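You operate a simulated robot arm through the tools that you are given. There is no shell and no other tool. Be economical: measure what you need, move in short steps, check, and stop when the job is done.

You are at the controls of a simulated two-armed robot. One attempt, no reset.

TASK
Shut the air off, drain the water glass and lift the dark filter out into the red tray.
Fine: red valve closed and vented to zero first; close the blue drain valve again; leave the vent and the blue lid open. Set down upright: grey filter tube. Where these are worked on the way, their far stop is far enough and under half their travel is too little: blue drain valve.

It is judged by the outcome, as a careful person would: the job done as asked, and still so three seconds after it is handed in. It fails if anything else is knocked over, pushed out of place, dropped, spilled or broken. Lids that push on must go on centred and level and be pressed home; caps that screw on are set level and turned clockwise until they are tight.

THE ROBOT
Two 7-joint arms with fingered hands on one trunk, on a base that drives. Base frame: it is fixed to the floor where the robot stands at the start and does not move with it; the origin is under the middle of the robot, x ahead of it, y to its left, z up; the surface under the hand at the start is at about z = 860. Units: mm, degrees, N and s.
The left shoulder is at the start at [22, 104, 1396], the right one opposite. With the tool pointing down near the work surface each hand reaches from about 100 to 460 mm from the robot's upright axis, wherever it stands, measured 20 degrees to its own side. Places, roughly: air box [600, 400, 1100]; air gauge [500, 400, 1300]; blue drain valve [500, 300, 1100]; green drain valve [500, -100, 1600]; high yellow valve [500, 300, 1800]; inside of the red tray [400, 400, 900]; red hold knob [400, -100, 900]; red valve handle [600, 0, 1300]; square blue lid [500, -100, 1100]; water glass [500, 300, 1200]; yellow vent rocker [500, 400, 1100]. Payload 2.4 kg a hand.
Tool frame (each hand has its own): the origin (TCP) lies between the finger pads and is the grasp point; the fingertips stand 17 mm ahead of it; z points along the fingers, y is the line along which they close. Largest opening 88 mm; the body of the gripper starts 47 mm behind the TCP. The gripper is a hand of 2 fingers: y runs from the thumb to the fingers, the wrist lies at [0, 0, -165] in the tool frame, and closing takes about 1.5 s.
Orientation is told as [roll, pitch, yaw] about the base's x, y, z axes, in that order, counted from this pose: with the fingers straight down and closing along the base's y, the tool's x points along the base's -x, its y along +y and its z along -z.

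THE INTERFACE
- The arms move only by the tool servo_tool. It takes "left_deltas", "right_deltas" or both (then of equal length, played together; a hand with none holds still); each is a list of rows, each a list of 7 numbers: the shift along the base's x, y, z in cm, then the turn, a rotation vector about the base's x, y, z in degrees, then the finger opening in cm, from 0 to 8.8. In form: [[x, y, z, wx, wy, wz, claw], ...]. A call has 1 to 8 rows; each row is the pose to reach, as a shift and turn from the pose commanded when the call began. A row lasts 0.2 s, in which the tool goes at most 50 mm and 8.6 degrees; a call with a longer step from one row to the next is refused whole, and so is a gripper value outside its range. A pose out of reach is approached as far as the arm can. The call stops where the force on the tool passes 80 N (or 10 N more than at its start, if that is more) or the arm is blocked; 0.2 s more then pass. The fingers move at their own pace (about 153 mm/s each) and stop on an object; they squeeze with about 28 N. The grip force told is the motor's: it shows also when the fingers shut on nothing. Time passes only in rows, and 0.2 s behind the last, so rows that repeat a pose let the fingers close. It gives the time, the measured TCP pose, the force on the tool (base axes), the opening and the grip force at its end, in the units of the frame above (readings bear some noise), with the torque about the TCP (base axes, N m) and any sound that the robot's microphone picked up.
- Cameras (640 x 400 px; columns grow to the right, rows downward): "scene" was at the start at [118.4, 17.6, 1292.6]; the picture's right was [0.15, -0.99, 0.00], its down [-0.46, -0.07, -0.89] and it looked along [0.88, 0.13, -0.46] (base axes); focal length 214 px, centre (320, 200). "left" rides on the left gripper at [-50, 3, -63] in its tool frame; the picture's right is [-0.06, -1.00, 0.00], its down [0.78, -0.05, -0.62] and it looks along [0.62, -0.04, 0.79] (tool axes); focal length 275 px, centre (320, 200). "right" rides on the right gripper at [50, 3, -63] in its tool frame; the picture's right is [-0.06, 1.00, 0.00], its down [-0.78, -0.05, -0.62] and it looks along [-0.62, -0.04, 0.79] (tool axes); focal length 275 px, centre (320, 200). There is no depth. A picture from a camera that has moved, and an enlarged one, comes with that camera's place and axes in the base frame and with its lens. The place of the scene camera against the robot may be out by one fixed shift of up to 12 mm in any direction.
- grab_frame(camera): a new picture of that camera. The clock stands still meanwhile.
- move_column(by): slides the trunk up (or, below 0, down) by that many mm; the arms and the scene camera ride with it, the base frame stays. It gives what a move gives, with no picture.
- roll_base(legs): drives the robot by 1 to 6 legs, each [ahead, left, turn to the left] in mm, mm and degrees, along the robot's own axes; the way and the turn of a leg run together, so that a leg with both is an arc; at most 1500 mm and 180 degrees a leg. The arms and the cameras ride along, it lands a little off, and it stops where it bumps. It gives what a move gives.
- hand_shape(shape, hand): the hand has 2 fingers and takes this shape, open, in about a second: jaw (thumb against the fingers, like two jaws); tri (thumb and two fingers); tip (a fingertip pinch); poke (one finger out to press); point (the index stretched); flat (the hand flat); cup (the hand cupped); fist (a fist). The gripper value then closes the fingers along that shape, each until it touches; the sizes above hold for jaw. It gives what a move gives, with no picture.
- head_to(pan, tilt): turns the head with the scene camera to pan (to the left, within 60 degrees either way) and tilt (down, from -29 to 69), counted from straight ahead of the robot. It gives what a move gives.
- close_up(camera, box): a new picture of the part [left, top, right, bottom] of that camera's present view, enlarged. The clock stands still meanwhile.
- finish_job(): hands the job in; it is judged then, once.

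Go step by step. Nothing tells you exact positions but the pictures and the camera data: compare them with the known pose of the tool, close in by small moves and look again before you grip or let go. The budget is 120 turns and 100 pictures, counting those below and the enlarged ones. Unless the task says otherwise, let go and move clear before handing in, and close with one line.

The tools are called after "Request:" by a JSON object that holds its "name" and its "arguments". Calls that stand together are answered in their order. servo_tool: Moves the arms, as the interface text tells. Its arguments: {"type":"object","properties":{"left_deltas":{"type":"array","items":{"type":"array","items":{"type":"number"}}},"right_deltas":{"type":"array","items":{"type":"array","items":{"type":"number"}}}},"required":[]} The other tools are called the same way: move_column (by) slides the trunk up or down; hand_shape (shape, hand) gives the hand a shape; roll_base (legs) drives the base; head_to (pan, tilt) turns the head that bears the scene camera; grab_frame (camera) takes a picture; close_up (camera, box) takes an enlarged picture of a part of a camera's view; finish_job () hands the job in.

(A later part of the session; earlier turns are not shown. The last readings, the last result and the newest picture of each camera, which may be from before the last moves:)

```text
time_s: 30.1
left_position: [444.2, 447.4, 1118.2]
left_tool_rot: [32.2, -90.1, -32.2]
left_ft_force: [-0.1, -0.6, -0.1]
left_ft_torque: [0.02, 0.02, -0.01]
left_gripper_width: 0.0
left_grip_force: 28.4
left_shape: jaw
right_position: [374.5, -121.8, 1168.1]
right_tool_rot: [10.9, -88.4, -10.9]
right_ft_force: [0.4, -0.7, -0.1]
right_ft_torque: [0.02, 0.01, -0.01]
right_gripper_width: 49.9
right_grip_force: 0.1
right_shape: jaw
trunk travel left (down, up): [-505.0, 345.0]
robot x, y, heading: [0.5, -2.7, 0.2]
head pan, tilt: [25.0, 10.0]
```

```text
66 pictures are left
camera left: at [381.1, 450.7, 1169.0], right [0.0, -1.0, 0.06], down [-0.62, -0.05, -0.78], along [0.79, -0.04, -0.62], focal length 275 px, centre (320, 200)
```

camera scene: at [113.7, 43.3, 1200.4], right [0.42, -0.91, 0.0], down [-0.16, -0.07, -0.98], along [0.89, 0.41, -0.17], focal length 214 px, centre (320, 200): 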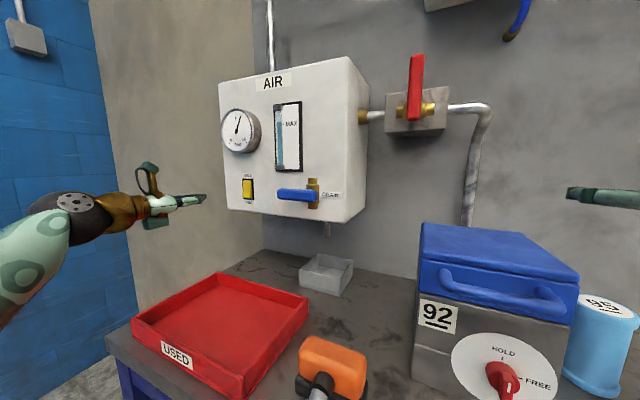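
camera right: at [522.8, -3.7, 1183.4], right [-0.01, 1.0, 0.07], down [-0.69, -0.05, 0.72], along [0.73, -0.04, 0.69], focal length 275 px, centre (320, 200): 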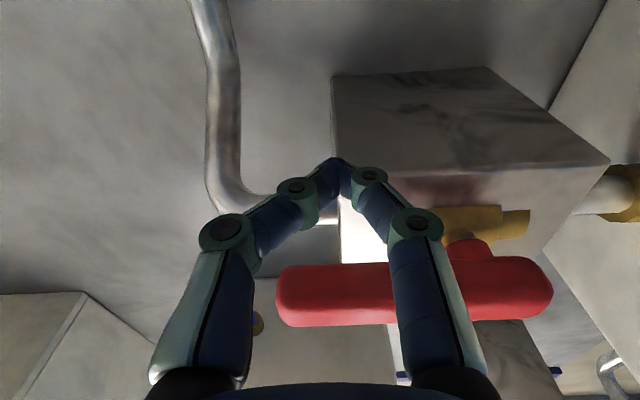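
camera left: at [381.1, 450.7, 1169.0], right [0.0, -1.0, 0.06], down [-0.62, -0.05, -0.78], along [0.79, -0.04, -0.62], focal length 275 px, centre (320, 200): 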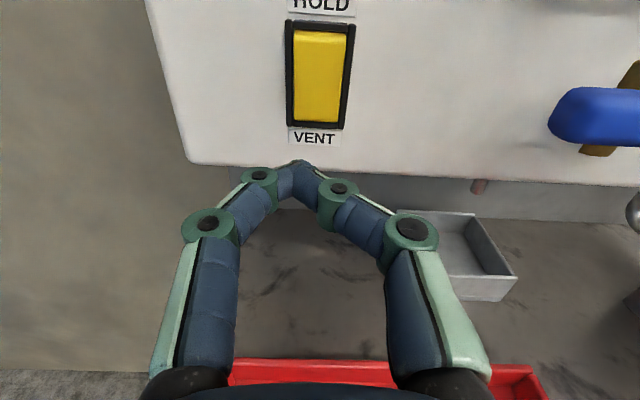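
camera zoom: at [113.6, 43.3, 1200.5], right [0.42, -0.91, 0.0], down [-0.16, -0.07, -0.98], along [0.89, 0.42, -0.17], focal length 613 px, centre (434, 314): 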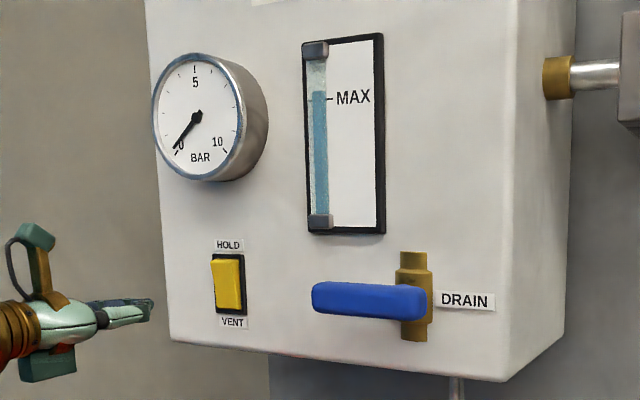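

Gauge at zero and the vent stays open. Next the drain lever: left end near [505, 332, 1120], pivot about y≈262. The spout hangs over the grey catch tray. I move the left fingers above the lever's left end and check.

Request:
{"name": "servo_tool", "arguments": {"left_deltas": [[0, -3, 2, 0, 0, 0, 0], [0, -6, 4, 0, 0, 0, 0], [0, -9.5, 5, 0, 0, 0, 0], [2, -12.5, 5, 0, 0, 0, 0], [4.5, -12.5, 5, 0, 0, 0, 0], [4.5, -12.5, 5, 0, 0, 0, 0]]}}

Request:
{"name": "grab_frame", "arguments": {"camera": "left"}}

Request:
{"name": "close_up", "arguments": {"camera": "scene", "box": [200, 100, 400, 240]}}

```text
time_s: 31.5
left_position: [489.3, 322.3, 1169.3]
left_tool_rot: [174.7, -90.0, -174.7]
left_ft_force: [-0.3, 0.6, -0.9]
left_ft_torque: [-0.04, 0.01, -0.01]
left_gripper_width: 0.0
left_grip_force: 27.9
left_shape: jaw
right_position: [375.2, -122.2, 1169.8]
right_tool_rot: [11.2, -88.3, -11.0]
right_ft_force: [0.2, -0.2, 0.2]
right_ft_torque: [0.01, 0.0, -0.01]
right_gripper_width: 49.6
right_grip_force: 0.0
right_shape: jaw
trunk travel left (down, up): [-505.0, 345.0]
robot x, y, heading: [-2.3, 3.8, -0.0]
head pan, tilt: [25.0, 10.0]
```

```text
65 pictures are left
camera left: at [426.1, 325.1, 1220.8], right [0.0, -1.0, 0.06], down [-0.62, -0.05, -0.78], along [0.79, -0.04, -0.62], focal length 275 px, centre (320, 200)
```

left: 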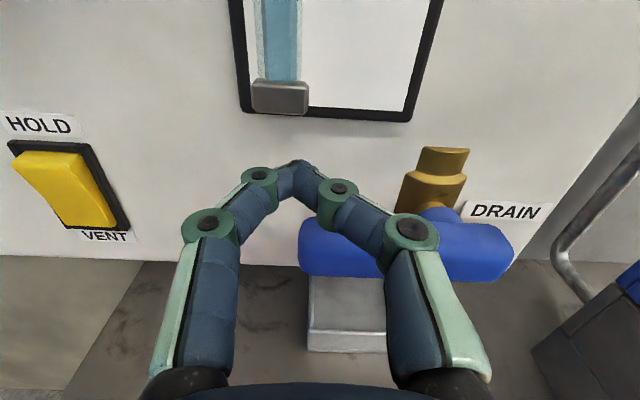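

```text
2.86 times, centred on (300, 170) of scene
camera zoom: at [113.7, 43.3, 1200.5], right [0.42, -0.91, 0.0], down [-0.16, -0.07, -0.98], along [0.89, 0.42, -0.17], focal length 613 px, centre (377, 286)
```

zoom: 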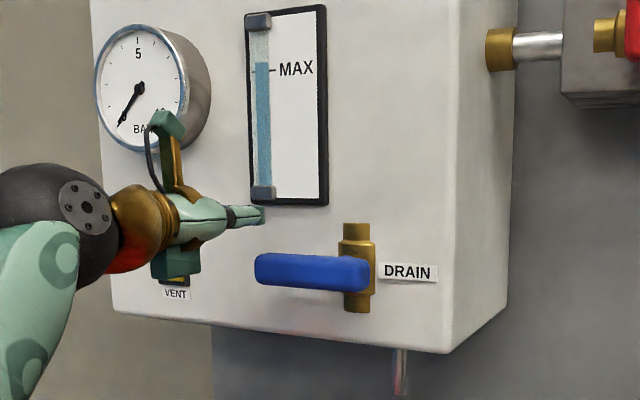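

The lever spans x≈502–524, y≈227–328, stem at y≈261. I push its left end down along the arc; if it is blocked the push stops by force.

Request:
{"name": "servo_tool", "arguments": {"left_deltas": [[1.6, -0.2, -1, 0, 0, 0, 0], [1.6, -0.4, -2.6, 0, 0, 0, 0], [1.6, 0, -4.8, 0, 0, 0, 0], [1.6, -0.35, -6.9, 0, 0, 0, 0], [1.6, -1.4, -8.8, 0, 0, 0, 0], [1.6, -3, -10.2, 0, 0, 0, 0], [1.6, -4, -10.6, 0, 0, 0, 0]]}}

Request:
{"name": "close_up", "arguments": {"camera": "scene", "box": [200, 100, 400, 240]}}

```text
time_s: 32.5
left_position: [503.5, 322.8, 1137.3]
left_tool_rot: [172.7, -86.3, -172.0]
left_ft_force: [-3.6, -5.2, 27.8]
left_ft_torque: [-0.01, -0.16, -0.03]
left_gripper_width: 0.0
left_grip_force: 28.5
left_shape: jaw
right_position: [371.6, -124.5, 1169.5]
right_tool_rot: [16.5, -88.5, -16.4]
right_ft_force: [0.3, 0.2, -0.1]
right_ft_torque: [-0.02, -0.01, 0.03]
right_gripper_width: 49.5
right_grip_force: 0.1
right_shape: jaw
trunk travel left (down, up): [-505.0, 345.0]
robot x, y, heading: [-0.9, 0.5, -0.1]
head pan, tilt: [25.0, 10.0]
stopped in row 4 (left hand): the force on the tool passed its limit at 92 N (the readings are from after the stop); the commanded pose is now the measured one
```

```text
2.86 times, centred on (300, 170) of scene
camera zoom: at [110.7, 41.2, 1200.9], right [0.42, -0.91, 0.0], down [-0.15, -0.07, -0.99], along [0.89, 0.42, -0.17], focal length 613 px, centre (377, 286)
```

zoom: 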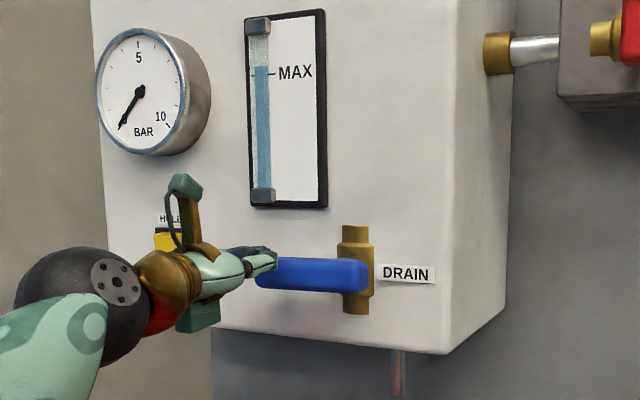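

It is stopped downward too, so it must open upward. I go around to below the lever's left end.

Request:
{"name": "servo_tool", "arguments": {"left_deltas": [[-0.5, 0, 1, 0, 1, 0, 0], [-4, 0, 1, 0, 3, 0, 0], [-6, 0, -1, 0, 3.7, 0, 0], [-6, -0.3, -4, 0, 3.7, 0, 0], [-6, -0.5, -6, 0, 3.7, 0, 0], [-3, -0.5, -6, 0, 3.7, 0, 0], [0.1, -0.5, -6, 0, 3.7, 0, 0], [0.1, -0.5, -6, 0, 3.7, 0, 0]]}}

Request:
{"name": "grab_frame", "arguments": {"camera": "left"}}

```text
time_s: 34.2
left_position: [507.9, 317.8, 1072.7]
left_tool_rot: [24.6, -89.0, -24.0]
left_ft_force: [-0.1, 0.4, 0.1]
left_ft_torque: [0.0, -0.04, 0.02]
left_gripper_width: 0.2
left_grip_force: 28.0
left_shape: jaw
right_position: [376.0, -123.3, 1169.9]
right_tool_rot: [11.0, -88.3, -10.9]
right_ft_force: [-0.4, 0.2, 0.1]
right_ft_torque: [-0.03, 0.0, 0.01]
right_gripper_width: 49.6
right_grip_force: 0.0
right_shape: jaw
trunk travel left (down, up): [-505.0, 345.0]
robot x, y, heading: [-0.1, 2.3, 0.3]
head pan, tilt: [25.0, 10.0]
```

```text
62 pictures are left
camera left: at [445.8, 319.6, 1124.1], right [0.01, -1.0, 0.05], down [-0.63, -0.05, -0.77], along [0.78, -0.03, -0.63], focal length 275 px, centre (320, 200)
```

left: 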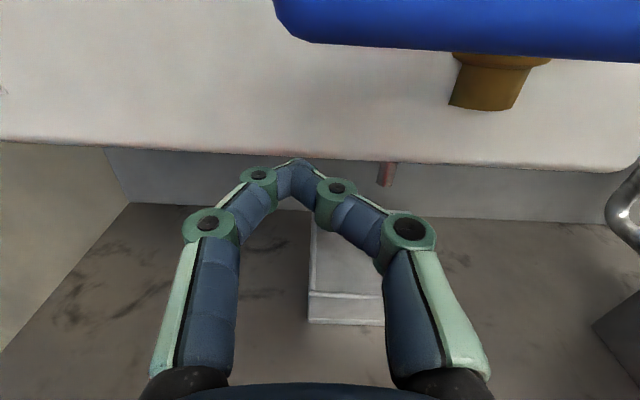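

I'm below the lever's end with clearance; now I push it up along the arc.

Request:
{"name": "servo_tool", "arguments": {"left_deltas": [[-0.3, 0, 1.5, 0, 0, 0, 0], [-0.3, 0.2, 3.2, 0, 0, 0, 0], [-0.3, 0.4, 4.8, 0, 0, 0, 0], [-0.3, 0.1, 6.4, 0, 0, 0, 0], [-0.3, -0.9, 8.2, 0, 0, 0, 0], [-0.3, -2.5, 9.6, 0, 0, 0, 0], [-0.3, -3.5, 10.1, 0, 0, 0, 0], [-0.3, -4.0, 10.1, 0, 0, 0, 0]]}}

Request:
{"name": "close_up", "arguments": {"camera": "scene", "box": [200, 100, 400, 240]}}

```text
time_s: 36.0
left_position: [504.0, 279.2, 1173.4]
left_tool_rot: [24.0, -89.1, -23.6]
left_ft_force: [-3.7, 1.9, 0.9]
left_ft_torque: [0.02, 0.0, -0.03]
left_gripper_width: 0.3
left_grip_force: 28.4
left_shape: jaw
right_position: [374.4, -122.2, 1169.9]
right_tool_rot: [10.7, -88.3, -10.6]
right_ft_force: [0.5, 0.3, 0.6]
right_ft_torque: [0.0, -0.02, -0.03]
right_gripper_width: 49.7
right_grip_force: 0.2
right_shape: jaw
trunk travel left (down, up): [-505.0, 345.0]
robot x, y, heading: [1.4, -1.5, -0.0]
head pan, tilt: [25.0, 10.0]
```

```text
2.86 times, centred on (300, 170) of scene
camera zoom: at [113.4, 43.6, 1200.6], right [0.42, -0.91, 0.0], down [-0.16, -0.07, -0.98], along [0.89, 0.41, -0.17], focal length 613 px, centre (377, 286)
```

zoom: 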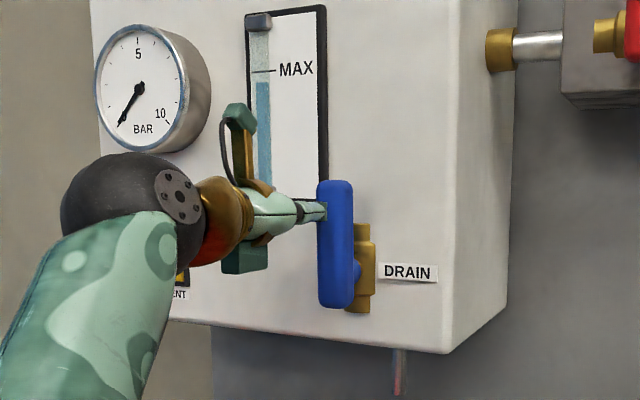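

The drain is open and the water level is falling. I back off and wait in front, to the right of the raised lever.

Request:
{"name": "servo_tool", "arguments": {"left_deltas": [[0, 0.6, 0, 0, 0, 0, 0], [-4, 0.6, 0, 0, 0, 0, 0], [-7.5, 0.6, 0, 0, 0, 0, 0], [-7.5, -2.4, 0.3, 0, 0, 0, 0], [-7.5, -5.4, 0.3, 0, 0, 0, 0], [-7.5, -5.4, 0.3, 0, 0, 0, 0], [-7.5, -5.4, 0.3, 0, 0, 0, 0], [-7.5, -5.4, 0.3, 0, 0, 0, 0]]}}

Request:
{"name": "close_up", "arguments": {"camera": "scene", "box": [200, 100, 400, 240]}}

Request:
{"name": "grab_frame", "arguments": {"camera": "left"}}

```text
time_s: 37.9
left_position: [429.4, 225.6, 1174.4]
left_tool_rot: [22.2, -89.0, -21.7]
left_ft_force: [-0.7, 0.0, 0.3]
left_ft_torque: [-0.04, -0.03, -0.04]
left_gripper_width: 0.0
left_grip_force: 28.2
left_shape: jaw
right_position: [375.1, -122.5, 1169.7]
right_tool_rot: [11.3, -88.3, -11.3]
right_ft_force: [0.6, 0.0, 1.0]
right_ft_torque: [0.0, 0.03, -0.02]
right_gripper_width: 49.7
right_grip_force: 0.2
right_shape: jaw
trunk travel left (down, up): [-505.0, 345.0]
robot x, y, heading: [1.2, 0.2, -0.2]
head pan, tilt: [25.0, 10.0]
```

```text
2.86 times, centred on (300, 170) of scene
camera zoom: at [113.9, 43.1, 1200.5], right [0.42, -0.91, 0.0], down [-0.16, -0.07, -0.98], along [0.89, 0.41, -0.17], focal length 613 px, centre (377, 286)
```

zoom: 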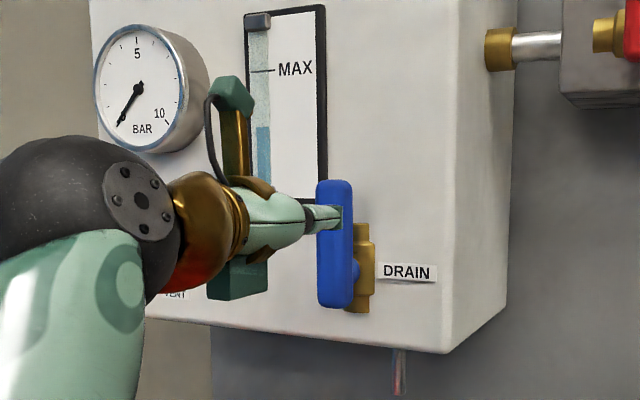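

```text
59 pictures are left
camera left: at [367.0, 228.2, 1226.3], right [0.01, -1.0, 0.06], down [-0.63, -0.05, -0.77], along [0.78, -0.03, -0.63], focal length 275 px, centre (320, 200)
```

left: 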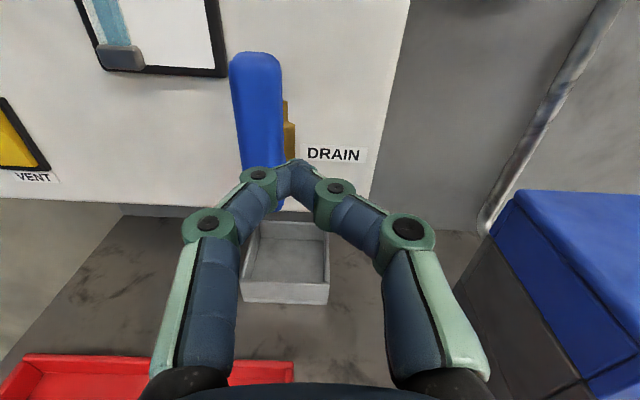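

About 60% remains to drain at this rate; I move beside the raised lever (right side) and wait.

Request:
{"name": "servo_tool", "arguments": {"left_deltas": [[2, 0, 0.2, 0, 0, 0, 0], [5, 0, 0.2, 0, 0, 0, 0], [7.5, 0, 0.2, 0, 0, 0, 0], [7.5, 0, 0.2, 0, 0, 0, 0], [7.5, 0, 0.2, 0, 0, 0, 0], [7.5, 0, 0.2, 0, 0, 0, 0], [7.5, 0, 0.2, 0, 0, 0, 0], [7.5, 0, 0.2, 0, 0, 0, 0]]}}

Request:
{"name": "servo_tool", "arguments": {"left_deltas": [[0, 0, 0, 0, 0, 0, 0], [0, 0, 0, 0, 0, 0, 0], [0, 0, 0, 0, 0, 0, 0], [0, 0, 0, 0, 0, 0, 0], [0, 0, 0, 0, 0, 0, 0], [0, 0, 0, 0, 0, 0, 0], [0, 0, 0, 0, 0, 0, 0], [0, 0, 0, 0, 0, 0, 0]]}}

Request:
{"name": "servo_tool", "arguments": {"left_deltas": [[0, 0, 0, 0, 0, 0, 0], [0, 0, 0, 0, 0, 0, 0], [0, 0, 0, 0, 0, 0, 0], [0, 0, 0, 0, 0, 0, 0], [0, 0, 0, 0, 0, 0, 0], [0, 0, 0, 0, 0, 0, 0], [0, 0, 0, 0, 0, 0, 0], [0, 0, 0, 0, 0, 0, 0]]}}

Request:
{"name": "grab_frame", "arguments": {"camera": "left"}}

Request:
{"name": "close_up", "arguments": {"camera": "scene", "box": [200, 100, 400, 300]}}

```text
time_s: 39.6
left_position: [504.7, 225.4, 1176.2]
left_tool_rot: [22.6, -89.0, -22.2]
left_ft_force: [0.7, -1.1, 0.5]
left_ft_torque: [-0.01, 0.05, 0.02]
left_gripper_width: 0.0
left_grip_force: 28.4
left_shape: jaw
right_position: [376.0, -123.2, 1169.9]
right_tool_rot: [11.1, -88.4, -11.1]
right_ft_force: [-0.1, 0.1, 0.7]
right_ft_torque: [0.01, 0.02, 0.03]
right_gripper_width: 49.6
right_grip_force: 0.1
right_shape: jaw
trunk travel left (down, up): [-505.0, 345.0]
robot x, y, heading: [0.4, 0.7, -0.2]
head pan, tilt: [25.0, 10.0]
```

```text
time_s: 41.5
left_position: [505.4, 226.0, 1177.0]
left_tool_rot: [22.3, -89.0, -22.0]
left_ft_force: [-0.1, -0.4, 0.3]
left_ft_torque: [0.01, -0.01, 0.0]
left_gripper_width: 0.0
left_grip_force: 27.7
left_shape: jaw
right_position: [375.3, -122.5, 1170.3]
right_tool_rot: [11.1, -88.3, -11.1]
right_ft_force: [0.5, 0.9, 0.2]
right_ft_torque: [0.0, -0.02, 0.01]
right_gripper_width: 49.7
right_grip_force: 0.0
right_shape: jaw
trunk travel left (down, up): [-505.0, 345.0]
robot x, y, heading: [0.6, 0.1, -0.0]
head pan, tilt: [25.0, 10.0]
```

```text
time_s: 43.2
left_position: [505.0, 226.0, 1177.5]
left_tool_rot: [22.5, -89.1, -22.1]
left_ft_force: [0.5, -0.5, 0.2]
left_ft_torque: [0.0, -0.02, -0.03]
left_gripper_width: 0.0
left_grip_force: 28.4
left_shape: jaw
right_position: [376.3, -122.5, 1168.6]
right_tool_rot: [11.2, -88.3, -11.1]
right_ft_force: [0.5, -0.6, -0.3]
right_ft_torque: [-0.03, 0.0, -0.01]
right_gripper_width: 49.7
right_grip_force: 0.1
right_shape: jaw
trunk travel left (down, up): [-505.0, 345.0]
robot x, y, heading: [0.2, 2.7, 0.0]
head pan, tilt: [25.0, 10.0]
```

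```text
58 pictures are left
camera left: at [442.4, 227.5, 1228.7], right [0.01, -1.0, 0.06], down [-0.63, -0.05, -0.77], along [0.78, -0.03, -0.63], focal length 275 px, centre (320, 200)
```

left: 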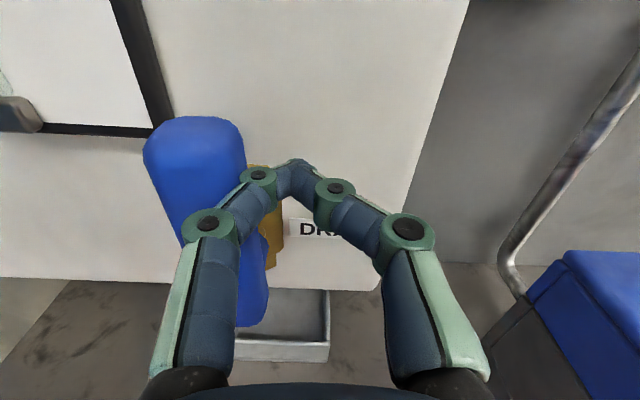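

```text
2.00 times, centred on (300, 200) of scene
camera zoom: at [114.0, 43.2, 1200.5], right [0.42, -0.91, 0.0], down [-0.16, -0.07, -0.98], along [0.89, 0.41, -0.17], focal length 429 px, centre (360, 200)
```

zoom: 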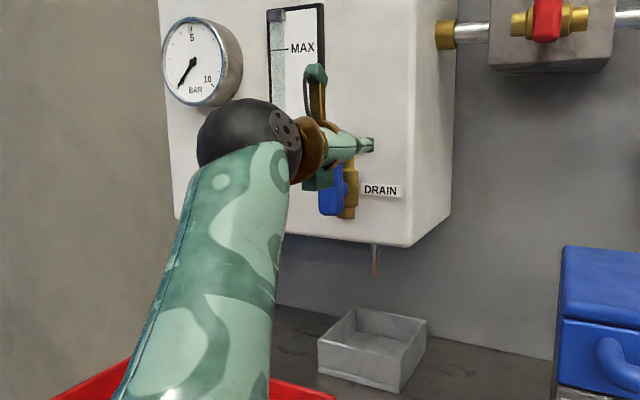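

By the observed rate the glass should be empty; I'll close the drain by sweeping the lever left and down, then check the glass.

Request:
{"name": "servo_tool", "arguments": {"left_deltas": [[0, 1.2, 0, 0, 0, 0, 0], [0, 3.4, 0.2, 0, 0, 0, 0], [0, 5.5, -0.1, 0, 0, 0, 0], [0, 7.3, -1.2, 0, 0, 0, 0], [0, 8.7, -2.8, 0, 0, 0, 0], [0, 9.2, -3.8, 0, 0, 0, 0], [0, 9.2, -4.6, 0, 0, 0, 0]]}}

Request:
{"name": "servo_tool", "arguments": {"left_deltas": [[0, 0, 1, 0, 0, 0, 0], [-5, 0, 1, 0, 0, 0, 0], [-9, 2, 0, 0, 0, 0, 0], [-10, 6, 0, 0, 0, 0, 0], [-10, 10, 0, 0, 0, 0, 0], [-10, 14, 0, 0, 0, 0, 0]]}}

Request:
{"name": "close_up", "arguments": {"camera": "scene", "box": [200, 100, 400, 300]}}

Request:
{"name": "close_up", "arguments": {"camera": "scene", "box": [210, 90, 338, 230]}}

```text
time_s: 44.9
left_position: [504.2, 317.2, 1139.0]
left_tool_rot: [90.0, -89.4, -89.4]
left_ft_force: [10.1, 2.1, 36.8]
left_ft_torque: [0.08, -0.41, 0.01]
left_gripper_width: 0.1
left_grip_force: 27.9
left_shape: jaw
right_position: [374.0, -123.9, 1171.1]
right_tool_rot: [14.0, -88.4, -13.9]
right_ft_force: [0.6, -0.5, -0.1]
right_ft_torque: [-0.03, 0.0, 0.02]
right_gripper_width: 50.0
right_grip_force: 0.1
right_shape: jaw
trunk travel left (down, up): [-505.0, 345.0]
robot x, y, heading: [-1.9, 0.9, -0.0]
head pan, tilt: [25.0, 10.0]
```

```text
time_s: 46.2
left_position: [403.3, 458.4, 1131.8]
left_tool_rot: [22.2, -89.0, -21.7]
left_ft_force: [-0.4, 0.1, -0.2]
left_ft_torque: [0.0, 0.01, 0.01]
left_gripper_width: 0.0
left_grip_force: 28.1
left_shape: jaw
right_position: [375.5, -122.6, 1169.7]
right_tool_rot: [10.8, -88.2, -10.7]
right_ft_force: [-0.2, 0.2, 0.0]
right_ft_torque: [0.0, 0.01, -0.01]
right_gripper_width: 50.0
right_grip_force: 0.1
right_shape: jaw
trunk travel left (down, up): [-505.0, 345.0]
robot x, y, heading: [-2.6, -2.4, 0.0]
head pan, tilt: [25.0, 10.0]
```

```text
2.00 times, centred on (300, 200) of scene
camera zoom: at [114.0, 43.4, 1200.5], right [0.42, -0.91, 0.0], down [-0.16, -0.07, -0.98], along [0.89, 0.41, -0.17], focal length 429 px, centre (360, 200)
```

zoom: 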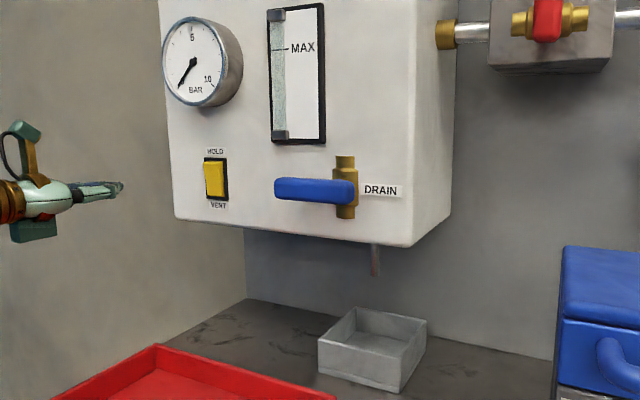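

```text
2.86 times, centred on (274, 160) of scene
camera zoom: at [114.0, 43.4, 1200.5], right [0.42, -0.91, 0.0], down [-0.16, -0.07, -0.98], along [0.89, 0.41, -0.17], focal length 613 px, centre (451, 314)
```

zoom: 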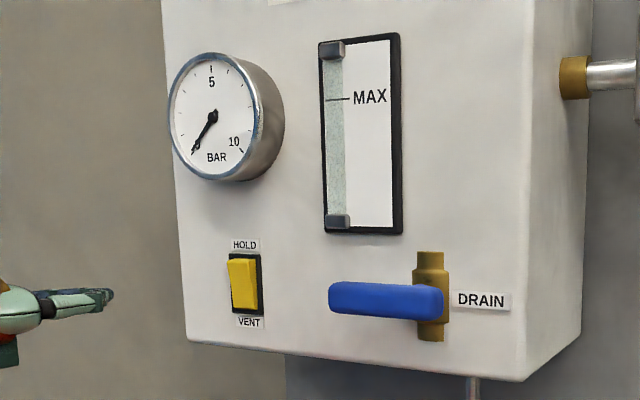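

Glass empty, drain closed, vent open, gauge zero. Now the filter box: I look at the hold knob and lid.

Request:
{"name": "head_to", "arguments": {"pan": 0, "tilt": 35}}

Request:
{"name": "grab_frame", "arguments": {"camera": "scene"}}

Request:
{"name": "close_up", "arguments": {"camera": "scene", "box": [280, 90, 440, 290]}}

Request:
{"name": "grab_frame", "arguments": {"camera": "right"}}

```text
time_s: 47.1
left_position: [404.5, 457.0, 1131.0]
left_tool_rot: [21.7, -89.0, -21.4]
left_ft_force: [0.3, 0.2, 0.5]
left_ft_torque: [0.0, 0.0, -0.03]
left_gripper_width: 0.2
left_grip_force: 27.6
left_shape: jaw
right_position: [375.1, -123.1, 1168.9]
right_tool_rot: [10.9, -88.3, -11.0]
right_ft_force: [-0.2, 0.3, -0.1]
right_ft_torque: [0.0, -0.03, 0.02]
right_gripper_width: 49.7
right_grip_force: 0.1
right_shape: jaw
trunk travel left (down, up): [-505.0, 345.0]
robot x, y, heading: [0.4, -2.8, -0.3]
head pan, tilt: [0.0, 35.0]
```

```text
54 pictures are left
camera scene: at [117.7, 4.0, 1160.5], right [0.0, -1.0, 0.0], down [-0.57, 0.0, -0.82], along [0.82, 0.0, -0.57], focal length 214 px, centre (320, 200)
```

scene: 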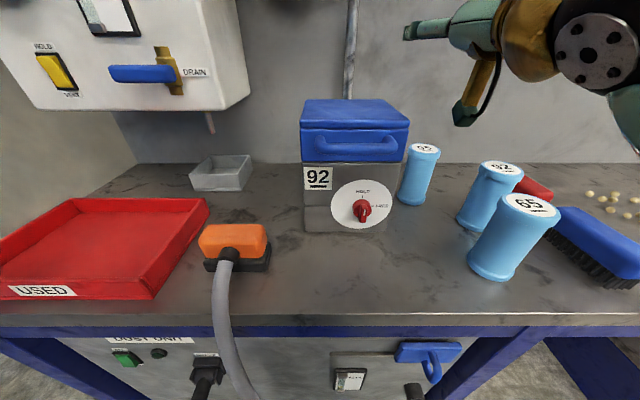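

```text
2.00 times, centred on (360, 190) of scene
camera zoom: at [117.7, 4.0, 1160.5], right [0.0, -1.0, 0.0], down [-0.57, 0.0, -0.82], along [0.82, 0.0, -0.57], focal length 429 px, centre (240, 220)
```

zoom: 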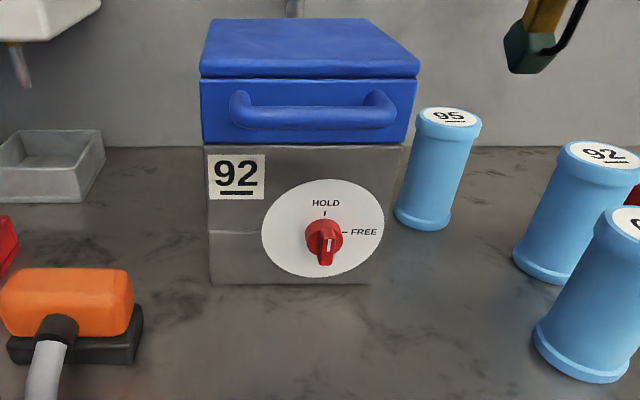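

```text
52 pictures are left
camera right: at [312.1, -119.3, 1121.7], right [0.0, 1.0, 0.07], down [-0.6, -0.05, 0.8], along [0.8, -0.04, 0.59], focal length 275 px, centre (320, 200)
```

right: 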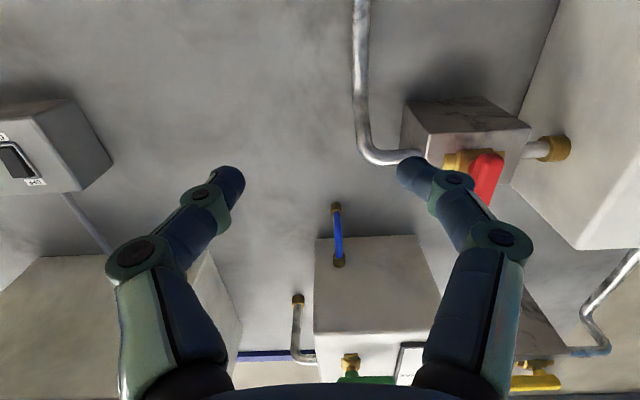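

The knob sits on the vertical front face at about [412, −74, 922], bar vertical (HOLD); FREE is a quarter turn clockwise. I bring the right hand in pitched 30° downward in front of it.

Request:
{"name": "servo_tool", "arguments": {"right_deltas": [[-1, 1, -3.5, 0, 6, 0, 5], [-1.5, 2, -7.5, 0, 12, 0, 5], [-2, 3, -11.5, 0, 18, 0, 5], [-2.4, 4, -15.5, 0, 24, 0, 5], [-2.4, 4.8, -19, 0, 30, 0, 5], [-2.4, 4.8, -21.2, 0, 30, 0, 5], [-2.4, 4.8, -21.2, 0, 30, 0, 5]]}}

Request:
{"name": "grab_frame", "arguments": {"camera": "right"}}

Request:
{"name": "close_up", "arguments": {"camera": "scene", "box": [280, 90, 440, 290]}}

```text
time_s: 48.7
left_position: [403.0, 457.7, 1130.8]
left_tool_rot: [22.2, -89.0, -21.7]
left_ft_force: [0.2, -0.8, -1.2]
left_ft_torque: [-0.02, -0.02, 0.01]
left_gripper_width: 0.1
left_grip_force: 27.4
left_shape: jaw
right_position: [350.1, -74.3, 955.8]
right_tool_rot: [0.6, -58.2, -0.7]
right_ft_force: [-0.7, -0.6, 0.2]
right_ft_torque: [0.01, 0.0, 0.01]
right_gripper_width: 49.7
right_grip_force: 0.0
right_shape: jaw
trunk travel left (down, up): [-505.0, 345.0]
robot x, y, heading: [2.5, -1.1, -0.2]
head pan, tilt: [0.0, 35.0]
```

```text
51 pictures are left
camera right: at [271.4, -71.7, 947.5], right [0.04, 1.0, 0.06], down [-0.11, -0.05, 0.99], along [0.99, -0.04, 0.11], focal length 275 px, centre (320, 200)
```

right: 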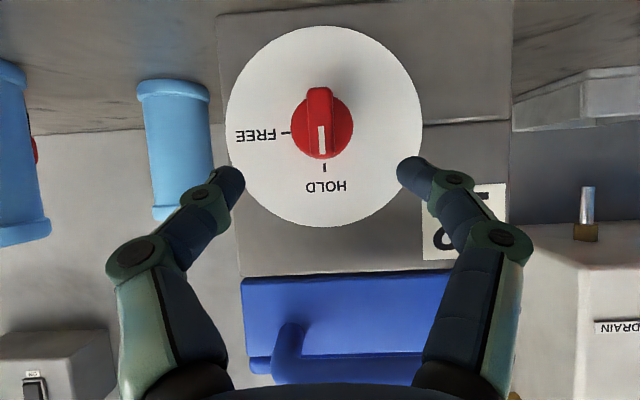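

```text
2.00 times, centred on (360, 190) of scene
camera zoom: at [117.6, 3.9, 1160.4], right [0.0, -1.0, 0.0], down [-0.57, 0.0, -0.82], along [0.82, 0.0, -0.57], focal length 429 px, centre (240, 220)
```

zoom: 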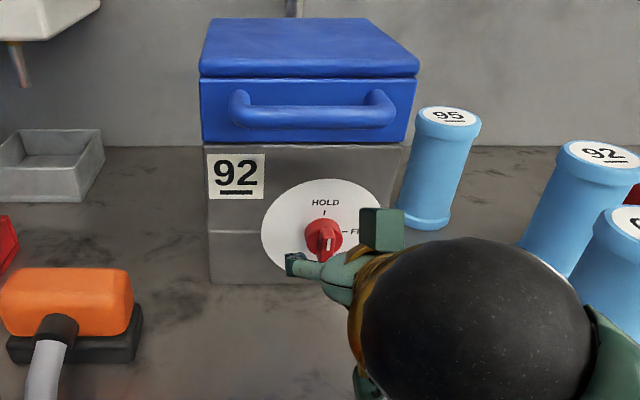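

Knob axis at y≈−74.5, z≈924; well aligned. I move in, then check before closing.

Request:
{"name": "servo_tool", "arguments": {"right_deltas": [[2, 0, -1.1, 0, 0, 0, 5], [4, 0, -2.2, 0, 0, 0, 5], [5.4, 0, -3, 0, 0, 0, 5], [5.4, 0, -3, 0, 0, 0, 5]]}}

Request:
{"name": "grab_frame", "arguments": {"camera": "right"}}

```text
time_s: 49.7
left_position: [404.7, 456.5, 1130.5]
left_tool_rot: [22.1, -89.0, -21.5]
left_ft_force: [-0.7, -0.4, 0.0]
left_ft_torque: [0.01, 0.02, -0.01]
left_gripper_width: 0.0
left_grip_force: 28.1
left_shape: jaw
right_position: [405.3, -74.5, 925.5]
right_tool_rot: [0.6, -58.4, -0.6]
right_ft_force: [-0.8, -0.4, 0.8]
right_ft_torque: [-0.04, -0.02, -0.01]
right_gripper_width: 49.8
right_grip_force: 0.2
right_shape: jaw
trunk travel left (down, up): [-505.0, 345.0]
robot x, y, heading: [0.8, 2.6, -0.2]
head pan, tilt: [0.0, 35.0]
```

```text
49 pictures are left
camera right: at [326.1, -71.6, 917.7], right [0.04, 1.0, 0.06], down [-0.12, -0.05, 0.99], along [0.99, -0.04, 0.11], focal length 275 px, centre (320, 200)
```

right: 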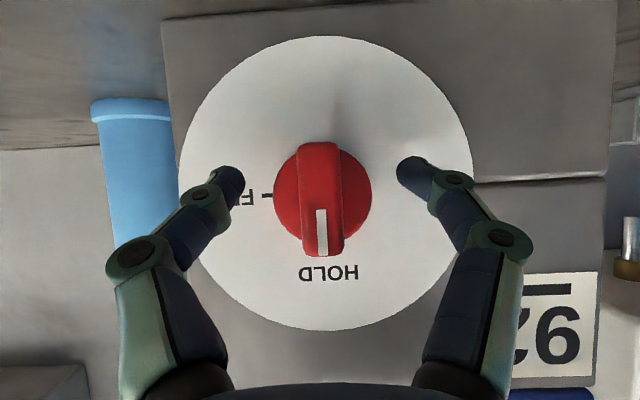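

Centered. I edge 5 mm deeper and close on the bar.

Request:
{"name": "servo_tool", "arguments": {"right_deltas": [[0.5, 0, 0.1, 0, 0, 0, 5], [0.5, 0, 0.1, 0, 0, 0, 0.5], [0.5, 0, 0.1, 0, 0, 0, 0.5], [0.5, 0, 0.1, 0, 0, 0, 0.5], [0.5, 0, 0.1, 0, 0, 0, 0.5]]}}

Request:
{"name": "grab_frame", "arguments": {"camera": "right"}}

```text
time_s: 50.9
left_position: [403.2, 458.9, 1131.1]
left_tool_rot: [21.8, -89.0, -21.4]
left_ft_force: [0.2, -0.4, 0.4]
left_ft_torque: [0.01, 0.04, 0.02]
left_gripper_width: 0.0
left_grip_force: 28.5
left_shape: jaw
right_position: [410.3, -75.4, 926.3]
right_tool_rot: [0.4, -58.3, -0.6]
right_ft_force: [1.7, -0.6, -7.0]
right_ft_torque: [-0.02, 0.05, -0.02]
right_gripper_width: 22.6
right_grip_force: 27.8
right_shape: jaw
trunk travel left (down, up): [-505.0, 345.0]
robot x, y, heading: [1.7, -3.4, 0.3]
head pan, tilt: [0.0, 35.0]
```

```text
48 pictures are left
camera right: at [331.3, -71.7, 918.4], right [0.04, 1.0, 0.06], down [-0.11, -0.05, 0.99], along [0.99, -0.04, 0.11], focal length 275 px, centre (320, 200)
```

right: 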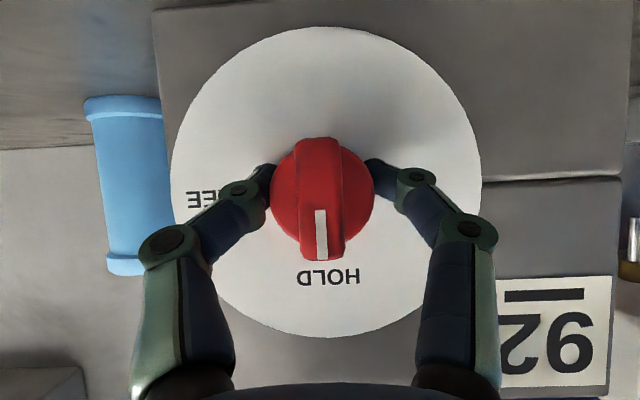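

The fingers seem to pinch the round base rather than the bar. I reopen, draw back ~13 mm and close on the bar.

Request:
{"name": "servo_tool", "arguments": {"right_deltas": [[0, 0, 0, 0, 0, 0, 4], [0, 0, 0, 0, 0, 0, 4], [-1.3, 0.1, 0.5, 0, 0, 0, 4], [-1.3, 0.1, 0.5, 0, 0, 0, 0.3], [-1.3, 0.1, 0.5, 0, 0, 0, 0.3], [-1.3, 0.1, 0.5, 0, 0, 0, 0.3], [-1.3, 0.1, 0.5, 0, 0, 0, 0.3]]}}

Request:
{"name": "grab_frame", "arguments": {"camera": "right"}}

```text
time_s: 52.5
left_position: [402.8, 458.3, 1131.7]
left_tool_rot: [22.3, -89.1, -21.8]
left_ft_force: [0.4, 0.0, 0.3]
left_ft_torque: [-0.02, -0.01, -0.01]
left_gripper_width: 0.0
left_grip_force: 27.8
left_shape: jaw
right_position: [395.6, -74.0, 932.9]
right_tool_rot: [0.5, -58.4, -0.6]
right_ft_force: [-5.4, 1.7, 1.7]
right_ft_torque: [-0.06, -0.01, 0.04]
right_gripper_width: 22.0
right_grip_force: 28.2
right_shape: jaw
trunk travel left (down, up): [-505.0, 345.0]
robot x, y, heading: [1.6, 0.2, -0.3]
head pan, tilt: [0.0, 35.0]
```

```text
47 pictures are left
camera right: at [317.5, -70.9, 924.1], right [0.03, 1.0, 0.06], down [-0.12, -0.05, 0.99], along [0.99, -0.04, 0.11], focal length 275 px, centre (320, 200)
```

right: 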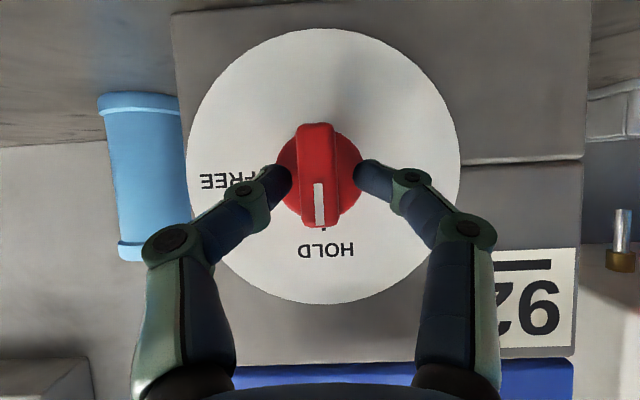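

The grip is firm (22 mm) on the knob. I turn it clockwise (toward FREE) about its axis.

Request:
{"name": "servo_tool", "arguments": {"right_deltas": [[0, -0.12, 0, 8.5, 0, 0, 0.3], [0, -0.23, -0.04, 17, 0, 0, 0.3], [0, -0.34, -0.08, 25.5, 0, 0, 0.3], [0, -0.45, -0.14, 34, 0, 0, 0.3], [0, -0.54, -0.21, 42.5, 0, 0, 0.3], [0, -0.62, -0.3, 51, 0, 0, 0.3], [0, -0.69, -0.39, 59.5, 0, 0, 0.3], [0, -0.74, -0.5, 68, 0, 0, 0.3]]}}

Request:
{"name": "grab_frame", "arguments": {"camera": "right"}}

```text
time_s: 54.3
left_position: [401.4, 457.8, 1131.2]
left_tool_rot: [23.0, -89.1, -22.6]
left_ft_force: [0.4, 0.0, 0.0]
left_ft_torque: [-0.04, -0.01, 0.01]
left_gripper_width: 0.1
left_grip_force: 28.3
left_shape: jaw
right_position: [396.8, -81.4, 929.0]
right_tool_rot: [78.2, -18.3, -56.5]
right_ft_force: [-13.0, 2.0, 1.9]
right_ft_torque: [0.0, -0.05, 0.12]
right_gripper_width: 22.1
right_grip_force: 28.2
right_shape: jaw
trunk travel left (down, up): [-505.0, 345.0]
robot x, y, heading: [2.3, -2.1, -0.0]
head pan, tilt: [0.0, 35.0]
```

```text
46 pictures are left
camera right: at [317.7, -71.2, 929.0], right [0.03, 0.32, 0.95], down [-0.12, -0.94, 0.32], along [0.99, -0.12, 0.0], focal length 275 px, centre (320, 200)
```

right: 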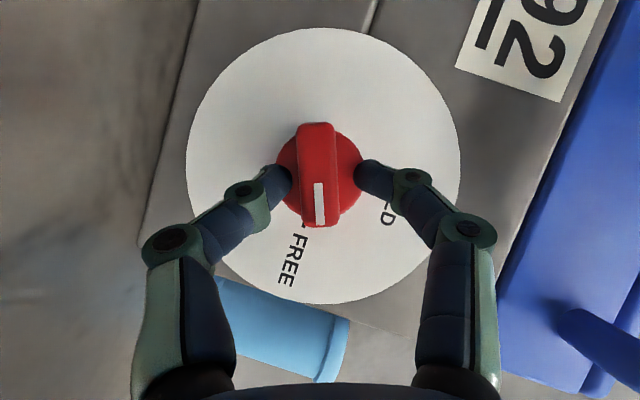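

The knob follows; about 20° remain to the FREE mark.

Request:
{"name": "servo_tool", "arguments": {"right_deltas": [[0, -0.04, -0.1, 8, 0, 0, 0.3], [0, -0.06, -0.2, 16, 0, 0, 0.3], [0, -0.06, -0.28, 22, 0, 0, 0.3], [0, -0.06, -0.3, 25, 0, 0, 0.3]]}}

Request:
{"name": "grab_frame", "arguments": {"camera": "right"}}

```text
time_s: 55.3
left_position: [402.4, 458.0, 1131.2]
left_tool_rot: [23.1, -89.1, -22.4]
left_ft_force: [0.3, 0.4, 0.7]
left_ft_torque: [-0.02, 0.0, 0.04]
left_gripper_width: 0.2
left_grip_force: 28.3
left_shape: jaw
right_position: [396.3, -81.2, 924.9]
right_tool_rot: [91.7, 2.9, -58.2]
right_ft_force: [-10.4, 2.4, 3.3]
right_ft_torque: [-0.28, -0.18, 0.11]
right_gripper_width: 22.1
right_grip_force: 28.5
right_shape: jaw
trunk travel left (down, up): [-505.0, 345.0]
robot x, y, heading: [-1.3, -1.2, -0.3]
head pan, tilt: [0.0, 35.0]
```

```text
45 pictures are left
camera right: at [317.5, -72.4, 929.7], right [0.03, -0.11, 0.99], down [-0.11, -0.99, -0.11], along [0.99, -0.11, -0.05], focal length 275 px, centre (320, 200)
```

right: 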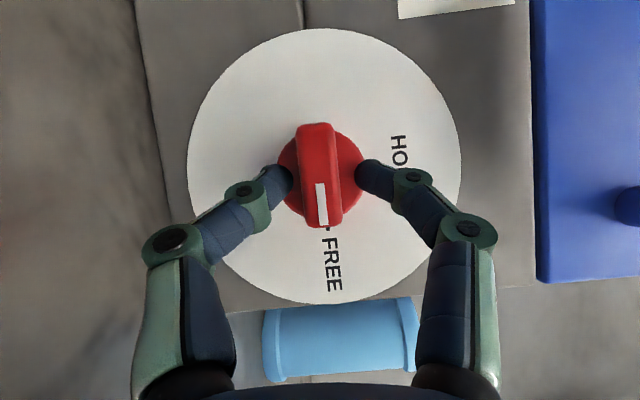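

The pointer is at FREE. I release and back away straight toward the robot, unwinding the hand.

Request:
{"name": "servo_tool", "arguments": {"right_deltas": [[0, 0, 0, 0, 0, 0, 4], [0, 0, 0, 0, 0, 0, 5], [-2, -1, 0, 0, 0, 0, 5], [-5, -1, 1, 0, 0, 0, 5], [-6, 0, 4, -8.5, 0, 0, 5], [-6, 0, 7, -17, 0, 0, 5], [-6, 0, 10, -25.5, 0, 0, 5], [-6, 0, 13, -34, 0, 0, 5]]}}

Request:
{"name": "servo_tool", "arguments": {"right_deltas": [[0, 0, 3, -8.5, 0, 0, 5], [0, 0, 6, -17, 0, 0, 5], [0, 0, 9, -25.5, 0, 0, 5], [0, 0, 12, -34, 0, 0, 5], [0, 0, 14, -42.5, 0, 0, 5], [0, 0, 14, -51, 0, 0, 5], [0, 0, 14, -59, 0, 0, 5]]}}

Request:
{"name": "grab_frame", "arguments": {"camera": "scene"}}

Request:
{"name": "close_up", "arguments": {"camera": "scene", "box": [280, 70, 440, 250]}}

```text
time_s: 57.1
left_position: [402.9, 458.0, 1130.9]
left_tool_rot: [22.1, -89.0, -21.6]
left_ft_force: [-0.1, -0.7, 0.1]
left_ft_torque: [0.0, -0.03, 0.01]
left_gripper_width: 0.1
left_grip_force: 28.1
left_shape: jaw
right_position: [336.2, -82.5, 1054.4]
right_tool_rot: [72.5, -25.8, -54.4]
right_ft_force: [0.6, -0.5, 0.4]
right_ft_torque: [0.03, 0.01, 0.01]
right_gripper_width: 49.9
right_grip_force: 0.0
right_shape: jaw
trunk travel left (down, up): [-505.0, 345.0]
robot x, y, heading: [-1.2, -1.5, -0.2]
head pan, tilt: [0.0, 35.0]
```

```text
time_s: 58.7
left_position: [404.3, 458.7, 1132.9]
left_tool_rot: [23.3, -89.0, -22.7]
left_ft_force: [0.2, 0.0, -0.2]
left_ft_torque: [-0.01, 0.02, 0.02]
left_gripper_width: 0.0
left_grip_force: 28.0
left_shape: jaw
right_position: [357.3, -70.0, 1194.8]
right_tool_rot: [0.3, -58.3, -0.5]
right_ft_force: [0.6, 0.4, -0.7]
right_ft_torque: [0.0, -0.01, -0.01]
right_gripper_width: 49.7
right_grip_force: 0.1
right_shape: jaw
right hand out of reach, approached as far as the arm can: row 2, 3, 4, 5, 6, 7
trunk travel left (down, up): [-505.0, 345.0]
robot x, y, heading: [0.7, 0.3, -0.0]
head pan, tilt: [0.0, 35.0]
```

```text
44 pictures are left
camera scene: at [117.7, 3.7, 1160.4], right [0.0, -1.0, 0.0], down [-0.57, 0.0, -0.82], along [0.82, 0.0, -0.57], focal length 214 px, centre (320, 200)
```

scene: 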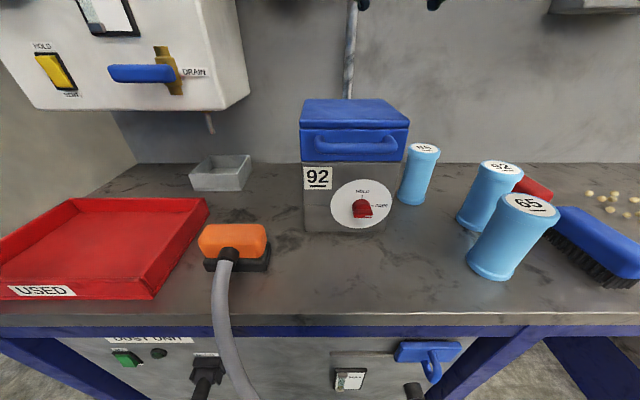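

```text
2.22 times, centred on (360, 160) of scene
camera zoom: at [117.7, 3.7, 1160.4], right [0.0, -1.0, 0.0], down [-0.57, 0.0, -0.82], along [0.82, 0.0, -0.57], focal length 477 px, centre (231, 289)
```

zoom: 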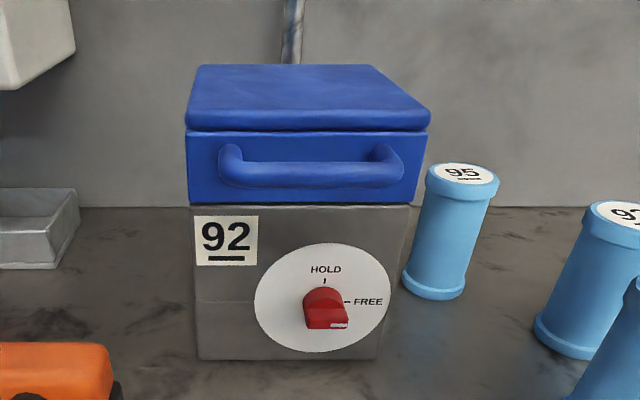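

Knob at FREE. The lid is hinged at the back with a D-handle on its front (bar ≈ [405, −46, 1053], along y). I raise the trunk, then level and roll the right hand 90° so it can grip that bar from the front.

Request:
{"name": "move_column", "arguments": {"by": 120}}

Request:
{"name": "servo_tool", "arguments": {"right_deltas": [[-0.5, 0.5, -2, 0, -8, 0, 5], [-1, 1, -5, 0, -16, 0, 5], [-1.5, 1.5, -8, 0, -24, 0, 5], [-2, 2, -11, 0, -32, 0, 5], [-2.5, 2.4, -13, 0, -32, 0, 5]]}}

Request:
{"name": "servo_tool", "arguments": {"right_deltas": [[0, 0, -2, 8.5, 0, 0, 5], [0, 0, -4, 17, 0, 0, 5], [0, 0, -6, 25.5, 0, 0, 5], [0, 0, -8, 34, 0, 0, 5], [0, 0, -10, 42.5, 0, 0, 5], [0, 0, -12, 51, 0, 0, 5], [0, 0, -12, 59.5, 0, 0, 5], [0, 0, -12, 68, 0, 0, 5]]}}

Request:
{"name": "servo_tool", "arguments": {"right_deltas": [[0, 0, 0, 8, 0, 0, 5], [0, 0, 0, 16, 0, 0, 5], [0, 0, 0, 22, 0, 0, 5], [0, 0, 0, 22, 0, 0, 5]]}}

Request:
{"name": "grab_frame", "arguments": {"camera": "right"}}

Request:
{"name": "grab_frame", "arguments": {"camera": "scene"}}

```text
time_s: 60.2
left_position: [405.2, 456.7, 1250.8]
left_tool_rot: [21.5, -89.0, -21.1]
left_ft_force: [0.5, 1.1, -0.4]
left_ft_torque: [0.03, -0.01, 0.0]
left_gripper_width: 0.2
left_grip_force: 28.1
left_shape: jaw
right_position: [360.5, -69.4, 1315.9]
right_tool_rot: [0.6, -58.3, -0.6]
right_ft_force: [-0.1, -0.1, 0.6]
right_ft_torque: [0.01, -0.01, -0.01]
right_gripper_width: 49.6
right_grip_force: 0.1
right_shape: jaw
trunk travel left (down, up): [-625.0, 225.0]
robot x, y, heading: [2.6, -1.6, -0.1]
head pan, tilt: [0.0, 35.0]
```

```text
time_s: 61.4
left_position: [404.5, 455.7, 1250.7]
left_tool_rot: [22.0, -89.0, -21.6]
left_ft_force: [0.0, -0.4, 0.3]
left_ft_torque: [0.0, -0.02, 0.0]
left_gripper_width: 0.0
left_grip_force: 27.8
left_shape: jaw
right_position: [333.9, -44.5, 1185.6]
right_tool_rot: [140.2, -89.4, -140.1]
right_ft_force: [0.7, -0.7, 0.4]
right_ft_torque: [-0.01, -0.03, 0.01]
right_gripper_width: 49.5
right_grip_force: 0.1
right_shape: jaw
trunk travel left (down, up): [-625.0, 225.0]
robot x, y, heading: [-0.6, 3.9, 0.2]
head pan, tilt: [0.0, 35.0]
```

```text
time_s: 63.2
left_position: [403.8, 456.3, 1251.9]
left_tool_rot: [22.2, -89.0, -21.6]
left_ft_force: [-0.4, 0.0, -0.4]
left_ft_torque: [-0.03, 0.02, -0.04]
left_gripper_width: 0.1
left_grip_force: 28.5
left_shape: jaw
right_position: [334.6, -45.2, 1066.1]
right_tool_rot: [90.2, -21.6, -90.3]
right_ft_force: [-0.4, 1.2, -0.7]
right_ft_torque: [0.02, 0.0, 0.01]
right_gripper_width: 49.7
right_grip_force: 0.1
right_shape: jaw
trunk travel left (down, up): [-625.0, 225.0]
robot x, y, heading: [-1.0, 3.0, -0.1]
head pan, tilt: [0.0, 35.0]
```

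```text
time_s: 64.2
left_position: [404.6, 455.8, 1250.6]
left_tool_rot: [22.2, -89.0, -21.7]
left_ft_force: [0.5, -0.5, -1.0]
left_ft_torque: [-0.02, 0.0, 0.01]
left_gripper_width: 0.0
left_grip_force: 27.5
left_shape: jaw
right_position: [337.2, -43.6, 1066.1]
right_tool_rot: [90.0, 0.3, -90.4]
right_ft_force: [-0.2, -0.3, 0.3]
right_ft_torque: [0.01, 0.01, 0.0]
right_gripper_width: 49.6
right_grip_force: 0.0
right_shape: jaw
trunk travel left (down, up): [-625.0, 225.0]
robot x, y, heading: [2.8, -0.3, -0.1]
head pan, tilt: [0.0, 35.0]
```

```text
42 pictures are left
camera right: at [275.0, 5.1, 1069.9], right [0.0, -0.07, 1.0], down [-0.62, -0.78, -0.05], along [0.78, -0.62, -0.04], focal length 275 px, centre (320, 200)
```

right: 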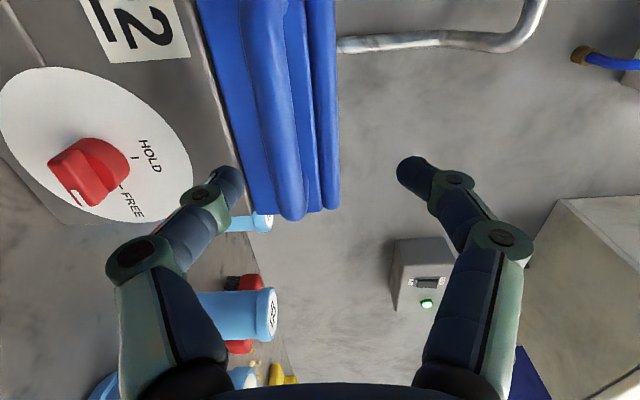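

```text
41 pictures are left
camera scene: at [116.4, 4.0, 1280.8], right [0.0, -1.0, 0.0], down [-0.57, 0.0, -0.82], along [0.82, 0.0, -0.57], focal length 214 px, centre (320, 200)
```

scene: 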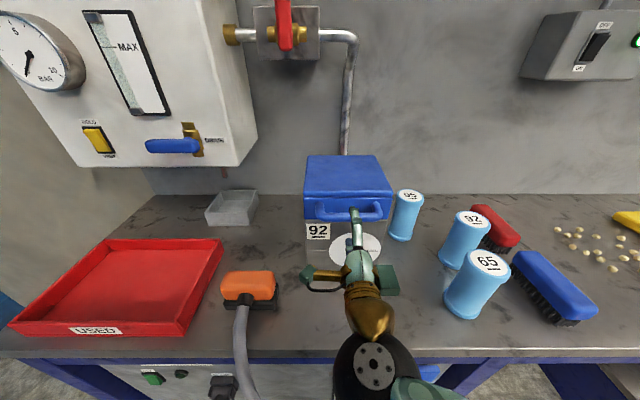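

The bar is at z≈1043. I lower the hand 23 mm and advance so the fingertips reach the bar, then check.

Request:
{"name": "servo_tool", "arguments": {"right_deltas": [[0, 0, -2.3, 0, 0, 0, 5], [3, 0, -2.3, 0, 0, 0, 5], [5, 0, -2.3, 0, 0, 0, 5], [5, 0, -2.3, 0, 0, 0, 5]]}}

Request:
{"name": "grab_frame", "arguments": {"camera": "right"}}

Request:
{"name": "close_up", "arguments": {"camera": "scene", "box": [290, 140, 410, 260]}}

```text
time_s: 65.2
left_position: [404.2, 456.9, 1251.4]
left_tool_rot: [22.3, -88.9, -22.0]
left_ft_force: [0.6, -0.4, -0.7]
left_ft_torque: [0.01, 0.02, 0.0]
left_gripper_width: 0.0
left_grip_force: 28.0
left_shape: jaw
right_position: [385.7, -45.3, 1044.5]
right_tool_rot: [90.0, 0.3, -90.4]
right_ft_force: [0.6, 0.0, -1.2]
right_ft_torque: [-0.01, -0.01, 0.01]
right_gripper_width: 49.7
right_grip_force: 0.1
right_shape: jaw
trunk travel left (down, up): [-625.0, 225.0]
robot x, y, heading: [1.7, -0.9, 0.2]
head pan, tilt: [0.0, 35.0]
```

```text
40 pictures are left
camera right: at [324.8, 4.9, 1048.2], right [0.0, -0.07, 1.0], down [-0.62, -0.78, -0.05], along [0.78, -0.62, -0.04], focal length 275 px, centre (320, 200)
```

right: 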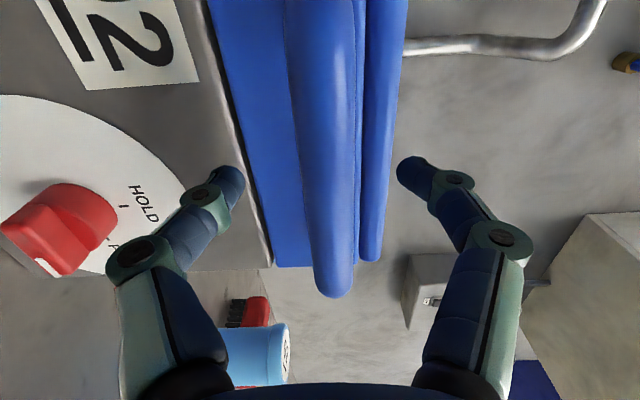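

```text
3.33 times, centred on (350, 200) of scene
camera zoom: at [116.3, 4.0, 1280.9], right [0.0, -1.0, 0.0], down [-0.57, 0.0, -0.82], along [0.82, 0.0, -0.57], focal length 715 px, centre (220, 200)
```

zoom: 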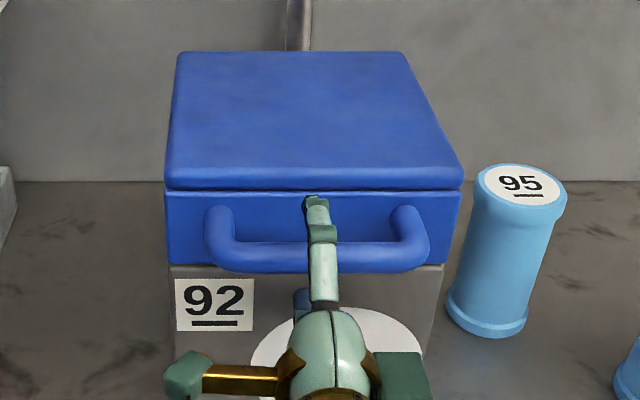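

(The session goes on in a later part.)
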